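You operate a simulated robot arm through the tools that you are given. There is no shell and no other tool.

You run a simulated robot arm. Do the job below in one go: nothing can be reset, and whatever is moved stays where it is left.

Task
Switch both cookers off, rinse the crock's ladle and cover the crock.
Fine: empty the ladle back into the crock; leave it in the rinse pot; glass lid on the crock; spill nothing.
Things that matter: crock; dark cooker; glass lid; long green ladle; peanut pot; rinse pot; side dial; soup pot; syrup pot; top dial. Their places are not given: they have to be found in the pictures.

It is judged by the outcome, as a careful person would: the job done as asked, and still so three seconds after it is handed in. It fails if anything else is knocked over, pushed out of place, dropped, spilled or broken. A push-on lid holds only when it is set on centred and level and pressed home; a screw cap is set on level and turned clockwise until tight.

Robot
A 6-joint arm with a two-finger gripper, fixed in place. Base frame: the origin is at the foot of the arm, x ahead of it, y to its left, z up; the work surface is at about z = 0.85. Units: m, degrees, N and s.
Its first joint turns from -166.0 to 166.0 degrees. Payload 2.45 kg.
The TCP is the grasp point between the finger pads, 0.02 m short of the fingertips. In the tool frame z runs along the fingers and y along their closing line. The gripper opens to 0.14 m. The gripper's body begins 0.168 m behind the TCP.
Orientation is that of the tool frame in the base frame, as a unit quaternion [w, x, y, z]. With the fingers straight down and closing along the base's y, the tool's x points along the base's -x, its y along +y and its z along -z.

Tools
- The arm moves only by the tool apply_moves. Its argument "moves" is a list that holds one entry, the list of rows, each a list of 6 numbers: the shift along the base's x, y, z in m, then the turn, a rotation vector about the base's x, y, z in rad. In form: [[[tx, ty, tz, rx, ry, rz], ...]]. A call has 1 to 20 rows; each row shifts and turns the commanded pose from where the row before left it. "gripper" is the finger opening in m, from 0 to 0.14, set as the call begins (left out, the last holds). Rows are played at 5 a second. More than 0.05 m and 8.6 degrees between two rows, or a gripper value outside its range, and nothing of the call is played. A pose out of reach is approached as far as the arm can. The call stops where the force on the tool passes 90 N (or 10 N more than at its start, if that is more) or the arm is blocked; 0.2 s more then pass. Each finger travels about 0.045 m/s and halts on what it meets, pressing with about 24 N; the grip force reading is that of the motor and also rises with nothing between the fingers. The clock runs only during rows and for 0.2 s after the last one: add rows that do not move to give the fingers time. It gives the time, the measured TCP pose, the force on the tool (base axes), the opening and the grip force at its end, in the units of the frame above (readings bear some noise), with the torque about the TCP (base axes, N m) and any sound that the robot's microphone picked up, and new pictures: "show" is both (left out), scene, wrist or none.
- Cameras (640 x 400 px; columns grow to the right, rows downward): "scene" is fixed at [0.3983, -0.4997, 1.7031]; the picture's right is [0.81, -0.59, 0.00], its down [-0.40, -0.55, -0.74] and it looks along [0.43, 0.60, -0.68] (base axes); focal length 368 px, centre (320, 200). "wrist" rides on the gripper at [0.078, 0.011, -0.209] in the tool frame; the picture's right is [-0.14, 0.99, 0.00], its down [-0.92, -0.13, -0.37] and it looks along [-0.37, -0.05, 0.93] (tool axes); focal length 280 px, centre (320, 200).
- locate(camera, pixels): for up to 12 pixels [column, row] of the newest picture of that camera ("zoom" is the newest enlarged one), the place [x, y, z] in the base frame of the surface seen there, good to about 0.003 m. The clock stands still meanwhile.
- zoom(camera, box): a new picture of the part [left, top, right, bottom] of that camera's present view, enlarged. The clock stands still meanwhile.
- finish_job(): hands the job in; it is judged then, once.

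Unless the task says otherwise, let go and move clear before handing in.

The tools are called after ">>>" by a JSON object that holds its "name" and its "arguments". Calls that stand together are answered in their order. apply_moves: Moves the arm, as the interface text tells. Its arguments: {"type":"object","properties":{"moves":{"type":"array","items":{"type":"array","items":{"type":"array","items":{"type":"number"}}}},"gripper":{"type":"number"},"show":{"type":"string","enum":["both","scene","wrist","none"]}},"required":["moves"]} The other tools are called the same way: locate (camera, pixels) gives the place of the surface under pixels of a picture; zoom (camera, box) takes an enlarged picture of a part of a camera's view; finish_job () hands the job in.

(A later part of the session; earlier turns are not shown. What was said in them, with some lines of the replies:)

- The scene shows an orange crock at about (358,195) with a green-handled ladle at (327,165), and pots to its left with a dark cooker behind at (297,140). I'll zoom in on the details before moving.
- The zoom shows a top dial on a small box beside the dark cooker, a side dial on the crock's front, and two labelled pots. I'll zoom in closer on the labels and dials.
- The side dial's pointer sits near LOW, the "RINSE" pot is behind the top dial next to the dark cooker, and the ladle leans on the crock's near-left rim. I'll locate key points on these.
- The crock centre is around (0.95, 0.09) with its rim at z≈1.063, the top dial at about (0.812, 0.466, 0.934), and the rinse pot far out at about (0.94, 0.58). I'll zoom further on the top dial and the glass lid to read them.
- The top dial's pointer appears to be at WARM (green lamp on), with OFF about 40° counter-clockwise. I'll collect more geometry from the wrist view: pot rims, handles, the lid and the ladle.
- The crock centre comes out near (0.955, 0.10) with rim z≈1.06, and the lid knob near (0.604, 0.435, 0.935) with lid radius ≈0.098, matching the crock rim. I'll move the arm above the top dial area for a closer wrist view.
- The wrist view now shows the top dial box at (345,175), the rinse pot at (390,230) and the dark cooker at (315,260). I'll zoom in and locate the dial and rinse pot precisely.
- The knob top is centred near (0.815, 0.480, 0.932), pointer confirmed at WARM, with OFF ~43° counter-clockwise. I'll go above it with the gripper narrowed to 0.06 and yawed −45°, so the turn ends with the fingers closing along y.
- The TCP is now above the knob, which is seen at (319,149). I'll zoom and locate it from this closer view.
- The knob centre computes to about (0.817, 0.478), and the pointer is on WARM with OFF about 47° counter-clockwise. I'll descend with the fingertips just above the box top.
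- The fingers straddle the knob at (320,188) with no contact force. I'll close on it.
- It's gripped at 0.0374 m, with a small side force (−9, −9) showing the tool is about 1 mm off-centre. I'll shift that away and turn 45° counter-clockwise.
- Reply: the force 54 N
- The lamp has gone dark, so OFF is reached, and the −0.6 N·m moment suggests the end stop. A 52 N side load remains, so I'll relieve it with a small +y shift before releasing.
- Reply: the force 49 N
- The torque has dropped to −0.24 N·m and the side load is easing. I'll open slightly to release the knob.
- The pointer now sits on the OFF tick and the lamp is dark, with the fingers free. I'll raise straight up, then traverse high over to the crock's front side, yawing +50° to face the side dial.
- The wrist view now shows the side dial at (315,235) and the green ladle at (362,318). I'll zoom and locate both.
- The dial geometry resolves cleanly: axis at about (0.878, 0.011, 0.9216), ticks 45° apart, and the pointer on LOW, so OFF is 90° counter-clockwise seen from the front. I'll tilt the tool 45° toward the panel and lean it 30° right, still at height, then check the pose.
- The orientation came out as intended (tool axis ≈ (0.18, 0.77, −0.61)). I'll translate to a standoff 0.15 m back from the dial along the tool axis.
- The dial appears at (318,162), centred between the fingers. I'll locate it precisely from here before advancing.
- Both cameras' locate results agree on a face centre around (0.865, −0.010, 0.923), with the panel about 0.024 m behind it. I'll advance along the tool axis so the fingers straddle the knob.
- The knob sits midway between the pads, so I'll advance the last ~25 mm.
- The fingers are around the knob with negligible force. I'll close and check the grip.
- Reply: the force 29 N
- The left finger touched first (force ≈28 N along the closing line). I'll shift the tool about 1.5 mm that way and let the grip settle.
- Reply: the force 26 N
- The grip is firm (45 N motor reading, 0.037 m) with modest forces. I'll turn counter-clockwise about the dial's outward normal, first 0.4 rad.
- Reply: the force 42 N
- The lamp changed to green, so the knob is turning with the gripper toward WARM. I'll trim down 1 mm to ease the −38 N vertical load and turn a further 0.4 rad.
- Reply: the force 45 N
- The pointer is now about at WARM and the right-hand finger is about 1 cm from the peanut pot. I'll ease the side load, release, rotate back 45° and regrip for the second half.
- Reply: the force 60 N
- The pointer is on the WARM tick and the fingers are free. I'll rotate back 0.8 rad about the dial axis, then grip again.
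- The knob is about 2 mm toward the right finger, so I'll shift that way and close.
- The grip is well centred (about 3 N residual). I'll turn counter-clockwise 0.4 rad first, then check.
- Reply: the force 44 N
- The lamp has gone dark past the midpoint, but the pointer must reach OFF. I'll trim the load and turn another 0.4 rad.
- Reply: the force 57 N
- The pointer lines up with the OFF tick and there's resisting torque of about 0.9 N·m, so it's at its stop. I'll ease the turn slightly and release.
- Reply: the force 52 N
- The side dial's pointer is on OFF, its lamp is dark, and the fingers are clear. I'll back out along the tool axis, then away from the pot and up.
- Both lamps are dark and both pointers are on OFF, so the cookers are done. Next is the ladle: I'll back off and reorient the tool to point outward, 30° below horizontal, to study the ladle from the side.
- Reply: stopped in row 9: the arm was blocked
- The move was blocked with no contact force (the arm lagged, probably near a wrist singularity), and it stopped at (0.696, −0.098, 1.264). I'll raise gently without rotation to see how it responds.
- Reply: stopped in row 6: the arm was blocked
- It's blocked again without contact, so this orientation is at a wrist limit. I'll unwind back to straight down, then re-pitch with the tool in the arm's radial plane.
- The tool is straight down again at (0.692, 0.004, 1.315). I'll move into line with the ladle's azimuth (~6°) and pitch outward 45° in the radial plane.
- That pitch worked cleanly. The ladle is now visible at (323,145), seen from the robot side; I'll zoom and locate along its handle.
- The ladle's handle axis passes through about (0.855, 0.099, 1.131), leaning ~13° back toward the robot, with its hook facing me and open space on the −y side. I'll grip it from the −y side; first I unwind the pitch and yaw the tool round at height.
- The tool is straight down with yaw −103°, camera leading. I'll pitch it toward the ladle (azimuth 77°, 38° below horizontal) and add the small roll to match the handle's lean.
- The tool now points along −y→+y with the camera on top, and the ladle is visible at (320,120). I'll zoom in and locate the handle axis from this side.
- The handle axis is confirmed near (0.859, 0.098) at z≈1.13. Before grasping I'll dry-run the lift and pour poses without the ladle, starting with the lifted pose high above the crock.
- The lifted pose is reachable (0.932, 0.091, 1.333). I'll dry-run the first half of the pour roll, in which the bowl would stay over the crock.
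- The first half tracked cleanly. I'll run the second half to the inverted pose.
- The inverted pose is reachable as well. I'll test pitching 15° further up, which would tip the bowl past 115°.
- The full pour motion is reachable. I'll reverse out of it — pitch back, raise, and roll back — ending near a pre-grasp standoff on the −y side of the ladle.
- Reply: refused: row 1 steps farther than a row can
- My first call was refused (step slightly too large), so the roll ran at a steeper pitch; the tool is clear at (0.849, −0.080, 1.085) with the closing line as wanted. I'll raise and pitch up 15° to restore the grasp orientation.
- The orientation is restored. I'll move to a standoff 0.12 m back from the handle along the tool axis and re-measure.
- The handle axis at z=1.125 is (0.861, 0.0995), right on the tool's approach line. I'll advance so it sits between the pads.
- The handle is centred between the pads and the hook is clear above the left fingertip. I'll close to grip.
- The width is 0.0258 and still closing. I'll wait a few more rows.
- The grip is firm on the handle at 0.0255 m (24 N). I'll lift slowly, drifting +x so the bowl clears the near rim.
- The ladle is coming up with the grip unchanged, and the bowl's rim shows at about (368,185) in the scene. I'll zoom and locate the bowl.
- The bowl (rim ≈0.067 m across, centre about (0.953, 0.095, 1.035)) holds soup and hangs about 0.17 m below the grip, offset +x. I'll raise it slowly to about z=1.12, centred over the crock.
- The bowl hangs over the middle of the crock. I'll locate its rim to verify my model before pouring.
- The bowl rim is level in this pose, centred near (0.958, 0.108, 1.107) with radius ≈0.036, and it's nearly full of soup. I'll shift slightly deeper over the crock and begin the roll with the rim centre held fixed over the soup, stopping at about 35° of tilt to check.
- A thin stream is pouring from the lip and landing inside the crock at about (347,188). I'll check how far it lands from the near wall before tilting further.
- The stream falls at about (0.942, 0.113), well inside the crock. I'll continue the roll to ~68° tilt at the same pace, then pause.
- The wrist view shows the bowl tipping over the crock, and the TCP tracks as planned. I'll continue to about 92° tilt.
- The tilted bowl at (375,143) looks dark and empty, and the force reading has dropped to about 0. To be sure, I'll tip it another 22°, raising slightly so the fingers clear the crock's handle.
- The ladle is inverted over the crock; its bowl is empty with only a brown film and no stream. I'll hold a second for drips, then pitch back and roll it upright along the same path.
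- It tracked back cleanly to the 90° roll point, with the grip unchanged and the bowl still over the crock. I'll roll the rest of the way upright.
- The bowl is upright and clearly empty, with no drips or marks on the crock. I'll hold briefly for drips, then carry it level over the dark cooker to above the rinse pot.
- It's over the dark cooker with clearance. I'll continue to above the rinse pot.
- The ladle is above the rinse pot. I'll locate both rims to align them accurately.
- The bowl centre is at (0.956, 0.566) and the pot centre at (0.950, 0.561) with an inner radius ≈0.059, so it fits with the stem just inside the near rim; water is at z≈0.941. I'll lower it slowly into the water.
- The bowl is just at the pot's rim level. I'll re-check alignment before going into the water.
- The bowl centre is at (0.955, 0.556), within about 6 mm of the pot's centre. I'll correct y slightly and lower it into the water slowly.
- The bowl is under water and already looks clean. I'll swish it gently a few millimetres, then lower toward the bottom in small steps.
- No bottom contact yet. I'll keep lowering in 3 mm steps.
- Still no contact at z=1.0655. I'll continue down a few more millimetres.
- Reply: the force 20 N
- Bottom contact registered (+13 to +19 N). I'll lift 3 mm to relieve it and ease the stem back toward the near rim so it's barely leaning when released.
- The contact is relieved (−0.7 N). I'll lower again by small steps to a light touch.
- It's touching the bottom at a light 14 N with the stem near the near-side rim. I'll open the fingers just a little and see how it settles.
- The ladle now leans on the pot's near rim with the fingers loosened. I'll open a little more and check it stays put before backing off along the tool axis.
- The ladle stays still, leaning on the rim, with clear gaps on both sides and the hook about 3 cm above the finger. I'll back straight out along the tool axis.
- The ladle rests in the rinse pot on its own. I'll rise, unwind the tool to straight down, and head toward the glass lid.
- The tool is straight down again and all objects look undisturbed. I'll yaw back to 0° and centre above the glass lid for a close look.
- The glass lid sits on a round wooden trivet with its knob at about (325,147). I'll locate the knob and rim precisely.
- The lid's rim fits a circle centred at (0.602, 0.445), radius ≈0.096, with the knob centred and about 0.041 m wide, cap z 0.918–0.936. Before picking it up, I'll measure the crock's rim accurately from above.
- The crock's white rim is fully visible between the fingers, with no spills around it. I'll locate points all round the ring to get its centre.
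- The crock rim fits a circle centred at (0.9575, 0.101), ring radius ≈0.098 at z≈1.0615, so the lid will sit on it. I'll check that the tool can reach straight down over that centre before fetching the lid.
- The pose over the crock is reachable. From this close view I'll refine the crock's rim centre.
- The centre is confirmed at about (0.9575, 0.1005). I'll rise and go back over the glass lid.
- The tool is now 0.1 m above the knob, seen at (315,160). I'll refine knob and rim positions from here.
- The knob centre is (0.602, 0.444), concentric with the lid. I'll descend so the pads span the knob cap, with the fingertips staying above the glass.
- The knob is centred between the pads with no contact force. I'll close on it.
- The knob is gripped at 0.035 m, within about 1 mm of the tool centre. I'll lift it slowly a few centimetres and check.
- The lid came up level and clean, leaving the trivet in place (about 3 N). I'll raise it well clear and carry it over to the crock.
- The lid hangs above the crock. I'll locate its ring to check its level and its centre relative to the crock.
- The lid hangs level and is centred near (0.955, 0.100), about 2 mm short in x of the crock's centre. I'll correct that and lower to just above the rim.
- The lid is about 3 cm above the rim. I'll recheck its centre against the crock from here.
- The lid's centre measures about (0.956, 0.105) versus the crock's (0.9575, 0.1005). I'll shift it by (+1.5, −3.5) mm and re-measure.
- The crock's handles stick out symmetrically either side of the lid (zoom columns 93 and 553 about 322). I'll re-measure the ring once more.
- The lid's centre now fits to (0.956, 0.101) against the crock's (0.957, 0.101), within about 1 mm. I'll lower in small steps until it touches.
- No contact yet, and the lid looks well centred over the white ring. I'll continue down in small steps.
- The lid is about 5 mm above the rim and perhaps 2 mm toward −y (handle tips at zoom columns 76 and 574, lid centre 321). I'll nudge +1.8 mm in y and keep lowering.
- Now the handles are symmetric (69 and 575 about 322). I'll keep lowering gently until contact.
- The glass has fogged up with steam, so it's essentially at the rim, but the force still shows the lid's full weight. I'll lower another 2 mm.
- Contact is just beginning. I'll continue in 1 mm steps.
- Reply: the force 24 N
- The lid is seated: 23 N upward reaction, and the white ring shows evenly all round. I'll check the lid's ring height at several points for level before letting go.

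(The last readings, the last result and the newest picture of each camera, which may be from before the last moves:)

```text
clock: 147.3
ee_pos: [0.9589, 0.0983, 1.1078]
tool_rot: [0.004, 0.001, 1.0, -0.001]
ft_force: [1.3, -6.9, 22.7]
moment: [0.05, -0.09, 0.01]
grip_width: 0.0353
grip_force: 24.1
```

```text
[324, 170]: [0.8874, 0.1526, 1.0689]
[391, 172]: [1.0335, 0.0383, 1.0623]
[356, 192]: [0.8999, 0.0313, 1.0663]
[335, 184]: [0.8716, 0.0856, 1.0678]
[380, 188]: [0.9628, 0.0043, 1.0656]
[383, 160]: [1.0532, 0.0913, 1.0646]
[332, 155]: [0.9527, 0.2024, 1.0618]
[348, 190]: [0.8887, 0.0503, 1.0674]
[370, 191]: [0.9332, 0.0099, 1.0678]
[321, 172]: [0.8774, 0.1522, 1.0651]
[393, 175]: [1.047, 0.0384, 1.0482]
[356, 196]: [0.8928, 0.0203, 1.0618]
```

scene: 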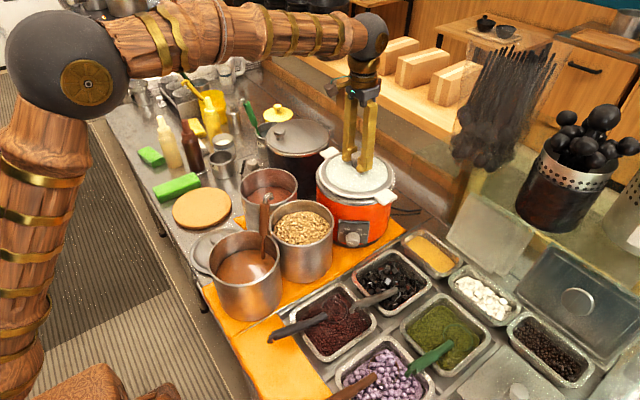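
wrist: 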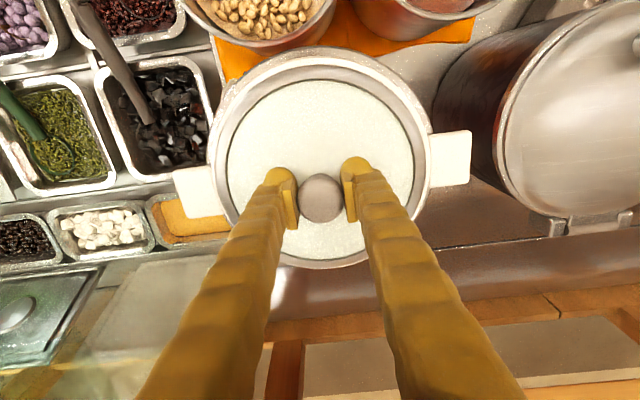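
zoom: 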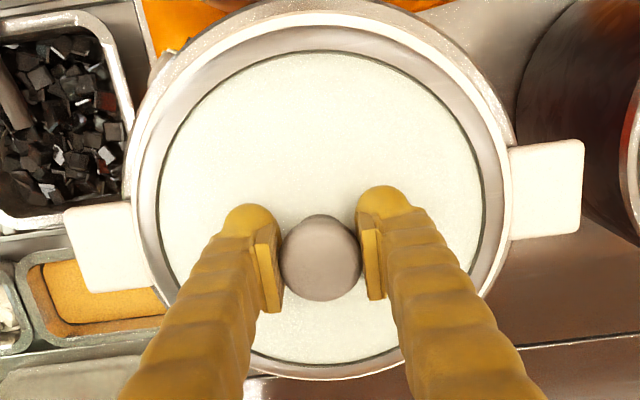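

The lid ring reads z≈1.064–1.068 all round, level and nearly flush with the rim, so it's seated. I'll ease the pressure and open the gripper.

>>> {"name": "apply_moves", "arguments": {"moves": [[[0, 0, 0.0012, 0, 0, 0], [0, 0, 0, 0, 0, 0]]], "gripper": 0.015, "show": "none"}}

>>> {"name": "apply_moves", "arguments": {"moves": [[[0, 0, 0, 0, 0, 0], [0, 0, 0, 0, 0, 0], [0, 0, 0, 0, 0, 0], [0, 0, 0, 0, 0, 0]]], "gripper": 0.07, "show": "both"}}

>>> {"name": "zoom", "arguments": {"camera": "scene", "box": [306, 130, 410, 215]}}

```text
clock: 147.9
ee_pos: [0.9581, 0.0998, 1.1082]
tool_rot: [0.003, 0.0, 1.0, -0.001]
ft_force: [3.5, -3.0, 11.7]
moment: [0.03, -0.11, -0.02]
grip_width: 0.0352
grip_force: 24.5
```

```text
clock: 148.9
ee_pos: [0.9583, 0.0999, 1.1077]
tool_rot: [0.005, 0.0, 1.0, -0.001]
ft_force: [0.6, 0.4, -0.3]
moment: [0.01, 0.0, 0.01]
grip_width: 0.0699
grip_force: 0.1
```

scene: 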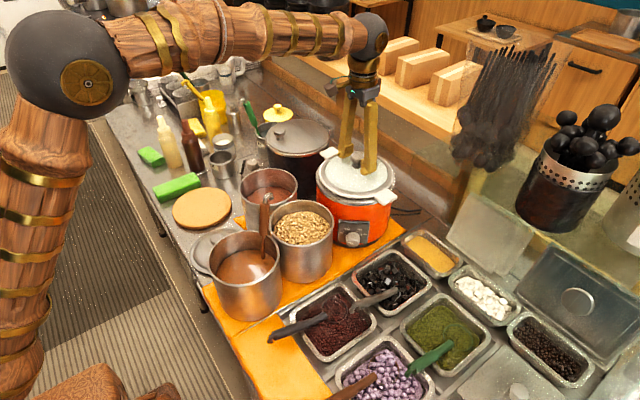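
wrist: 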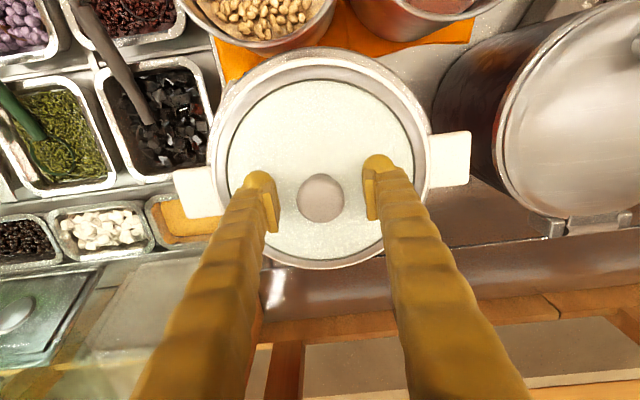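

```text
4.71 times, centred on (358, 172) of scene
```

zoom: 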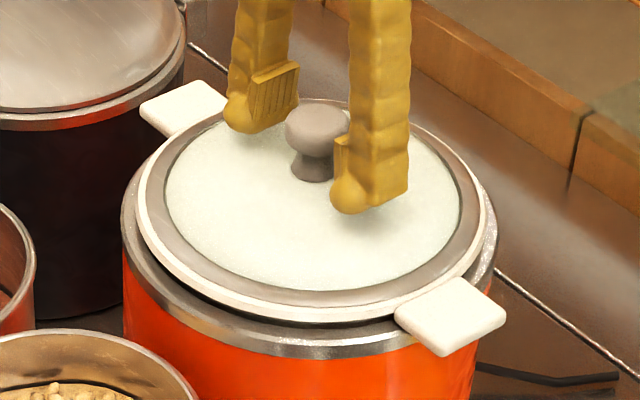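

The lid stays seated and the fingers are clear of the knob. I'll rise straight up and withdraw to a clear spot for a final check.

>>> {"name": "apply_moves", "arguments": {"moves": [[[0, 0, 0.02, 0, 0, 0], [0, 0, 0.04, 0, 0, 0], [0, 0, 0.045, 0, 0, 0], [0, 0, 0.045, 0, 0, 0], [0, 0, 0.045, 0, 0, 0], [0, 0, 0.045, 0, 0, 0], [-0.03, 0, 0.02, 0, 0, 0], [-0.04, 0, 0.01, 0, 0, 0], [-0.04, 0, 0, 0, 0, 0], [-0.04, 0, 0, 0, 0, 0], [-0.04, 0, 0, 0, 0, 0], [-0.04, 0, 0, 0, 0, 0], [-0.04, 0, 0, 0, 0, 0], [-0.04, 0, 0, 0, 0, 0], [0, 0, 0, 0, 0, 0]]], "gripper": 0.07, "show": "both"}}

>>> {"name": "zoom", "arguments": {"camera": "scene", "box": [220, 80, 420, 260]}}

>>> {"name": "zoom", "arguments": {"camera": "scene", "box": [225, 85, 315, 180]}}

>>> {"name": "zoom", "arguments": {"camera": "scene", "box": [320, 205, 400, 255]}}

>>> {"name": "zoom", "arguments": {"camera": "scene", "box": [130, 140, 330, 330]}}

```text
clock: 152.1
ee_pos: [0.6449, 0.0966, 1.3737]
tool_rot: [0.004, 0.0, 1.0, -0.002]
ft_force: [-0.6, -0.4, 1.2]
moment: [0.02, 0.0, -0.03]
grip_width: 0.07
grip_force: 0.0
```

scene: 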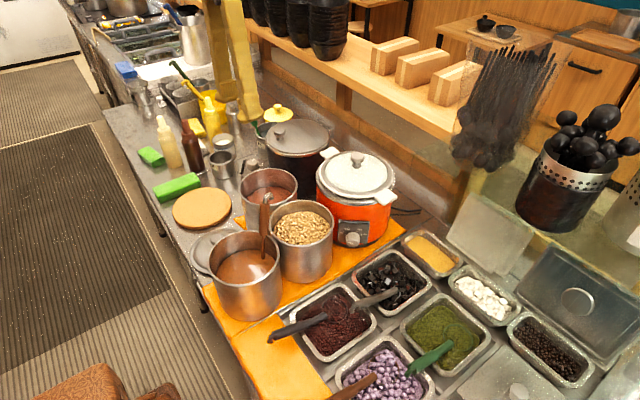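
wrist: 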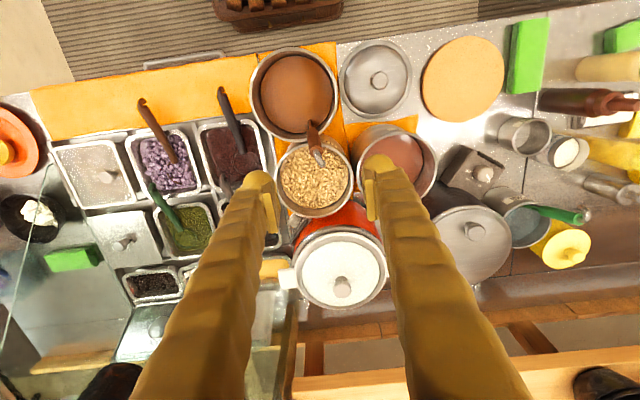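

```text
2.22 times, centred on (320, 170) of scene
```

zoom: 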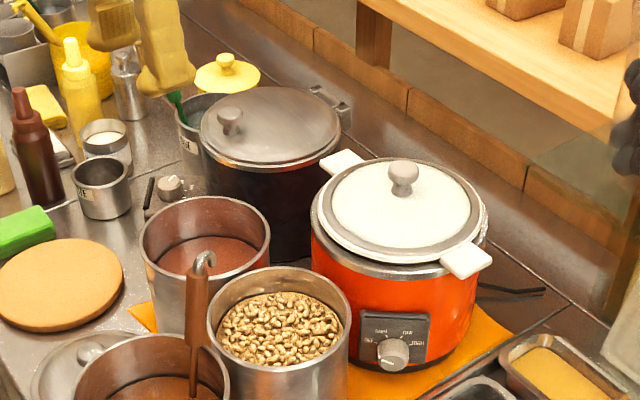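

```text
4.21 times, centred on (270, 132) of scene
```

zoom: 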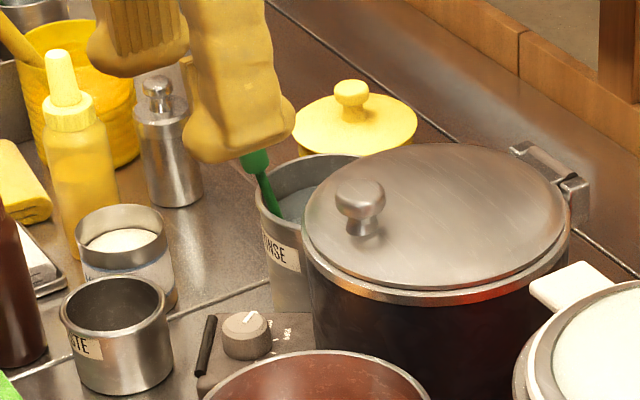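

```text
8.00 times, centred on (360, 230) of scene
```

zoom: 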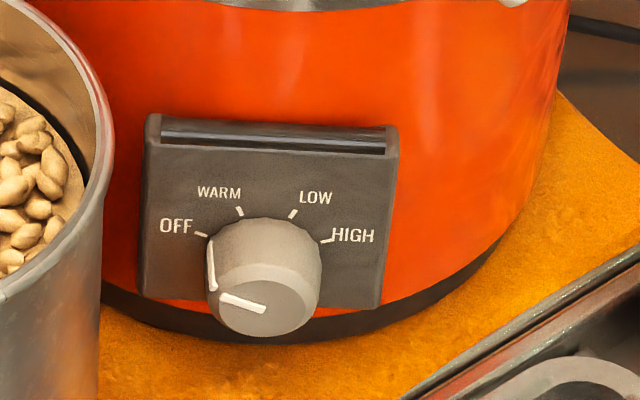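

```text
2.11 times, centred on (230, 235) of scene
```

zoom: 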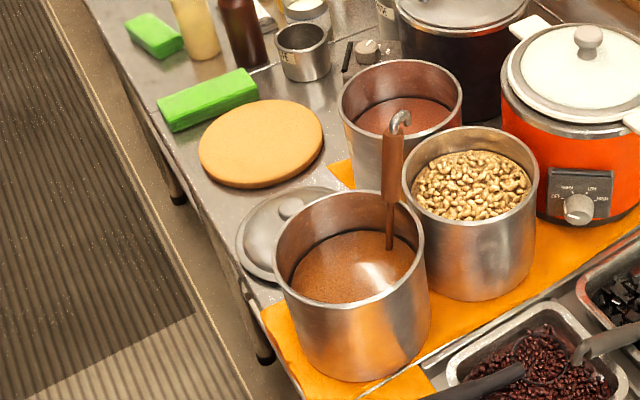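

The side dial reads OFF with a dark lamp, the lid sits centred, and the pots look undisturbed. I'll take a last close look at the top dial and the ladle in the rinse pot.

>>> {"name": "zoom", "arguments": {"camera": "wrist", "box": [430, 130, 610, 290]}}

>>> {"name": "zoom", "arguments": {"camera": "scene", "box": [240, 154, 272, 174]}}

>>> {"name": "zoom", "arguments": {"camera": "wrist", "box": [270, 210, 410, 330]}}

```text
2.50 times, centred on (520, 210) of wrist
```

zoom: 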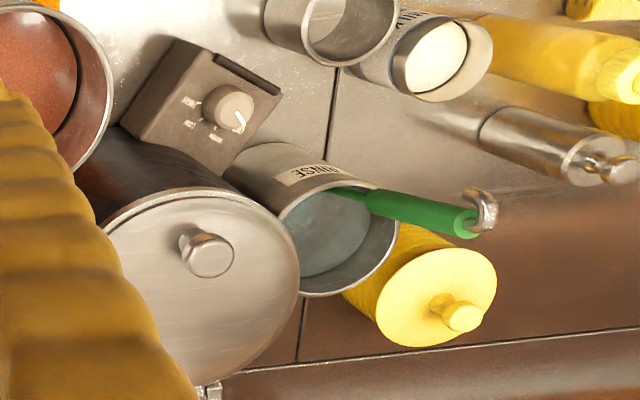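

```text
16.00 times, centred on (256, 164) of scene
```

zoom: 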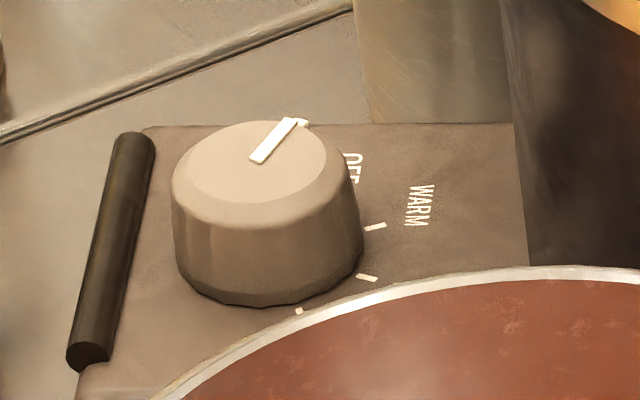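

```text
3.33 times, centred on (340, 270) of wrist
```

zoom: 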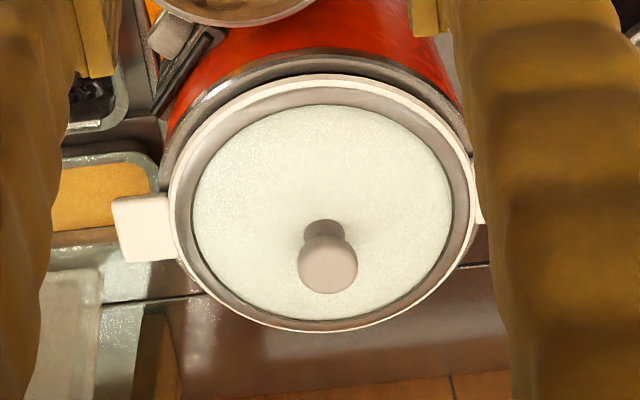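

Both dials are on OFF and the lid is centred. The ladle's handle appears at (565,213) in the wrist view, so I'll confirm it's still leaning where I left it.

>>> {"name": "locate", "arguments": {"camera": "wrist", "pixels": [[586, 213], [578, 216], [560, 213], [545, 208], [536, 206], [524, 206], [505, 215], [550, 222], [530, 245], [584, 208]]}}

>>> {"name": "apply_moves", "arguments": {"moves": [[[-0.02, -0.03, 0.01, 0, 0, 0], [-0.02, -0.03, 0.01, 0, 0, 0], [-0.02, -0.02, 0.01, 0, 0, 0], [0, 0, 0, 0, 0, 0], [0, 0, 0, 0, 0, 0], [0, 0, 0, 0, 0, 0]]], "gripper": 0.07, "show": "both"}}

>>> {"name": "zoom", "arguments": {"camera": "scene", "box": [220, 80, 320, 170]}}

```text
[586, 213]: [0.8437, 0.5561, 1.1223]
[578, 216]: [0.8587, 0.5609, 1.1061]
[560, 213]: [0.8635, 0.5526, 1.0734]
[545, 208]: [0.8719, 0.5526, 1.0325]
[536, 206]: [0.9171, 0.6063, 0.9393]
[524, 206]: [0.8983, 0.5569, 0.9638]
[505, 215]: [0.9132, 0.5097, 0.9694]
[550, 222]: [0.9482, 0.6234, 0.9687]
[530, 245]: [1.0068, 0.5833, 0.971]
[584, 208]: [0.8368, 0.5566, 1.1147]
```

```text
clock: 153.5
ee_pos: [0.5862, 0.0176, 1.4036]
tool_rot: [0.005, 0.0, 1.0, -0.001]
ft_force: [0.3, 0.2, -0.6]
moment: [0.02, 0.0, 0.0]
grip_width: 0.0702
grip_force: 0.1
```

scene: 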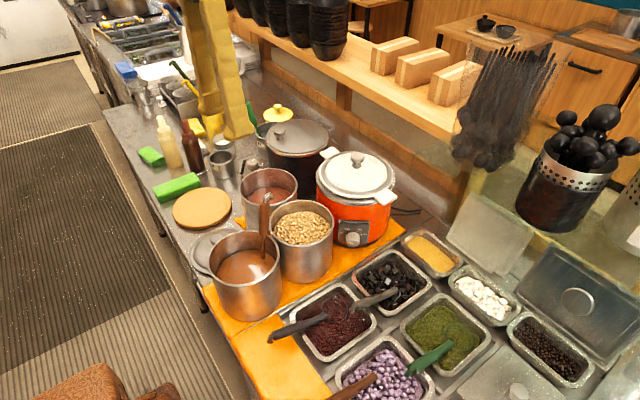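
wrist: 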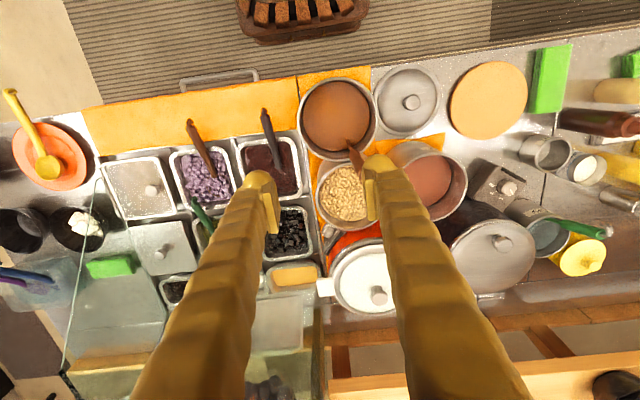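

```text
4.44 times, centred on (270, 125) of scene
```

zoom: 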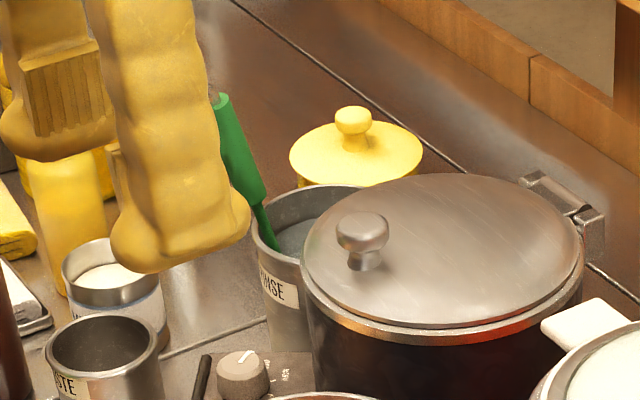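

The ladle's hook still reads (0.844, 0.556, 1.12), unchanged, leaning in the rinse pot. Both dials are on OFF with dark lamps, the glass lid sits level and centred on the crock, and the arm is clear, so I'm handing in.

>>> {"name": "finish_job", "arguments": {}}

```text
The job is handed in.
```

The job is handed in: both cookers are off, the crock's ladle is rinsed and the crock is covered. I saw no spills and nothing knocked over or moved in the last pictures.

- **Cookers:** The dark cooker's top dial went from WARM to OFF, and the crock's side dial from LOW to OFF. Both pointers sit on the OFF mark and both lamps are dark.
- **Ladle:** I tipped the soup back into the crock, then held the ladle upside down over it until nothing more ran out. It was rinsed and left leaning in the rinse pot, and hadn't shifted when I last checked.
- **Lid:** The glass lid is on the crock. I pressed it down lightly, and it measured centred to about 1 mm and level to within a few millimetres. Its wooden trivet stayed where it was.

The arm is clear of everything.
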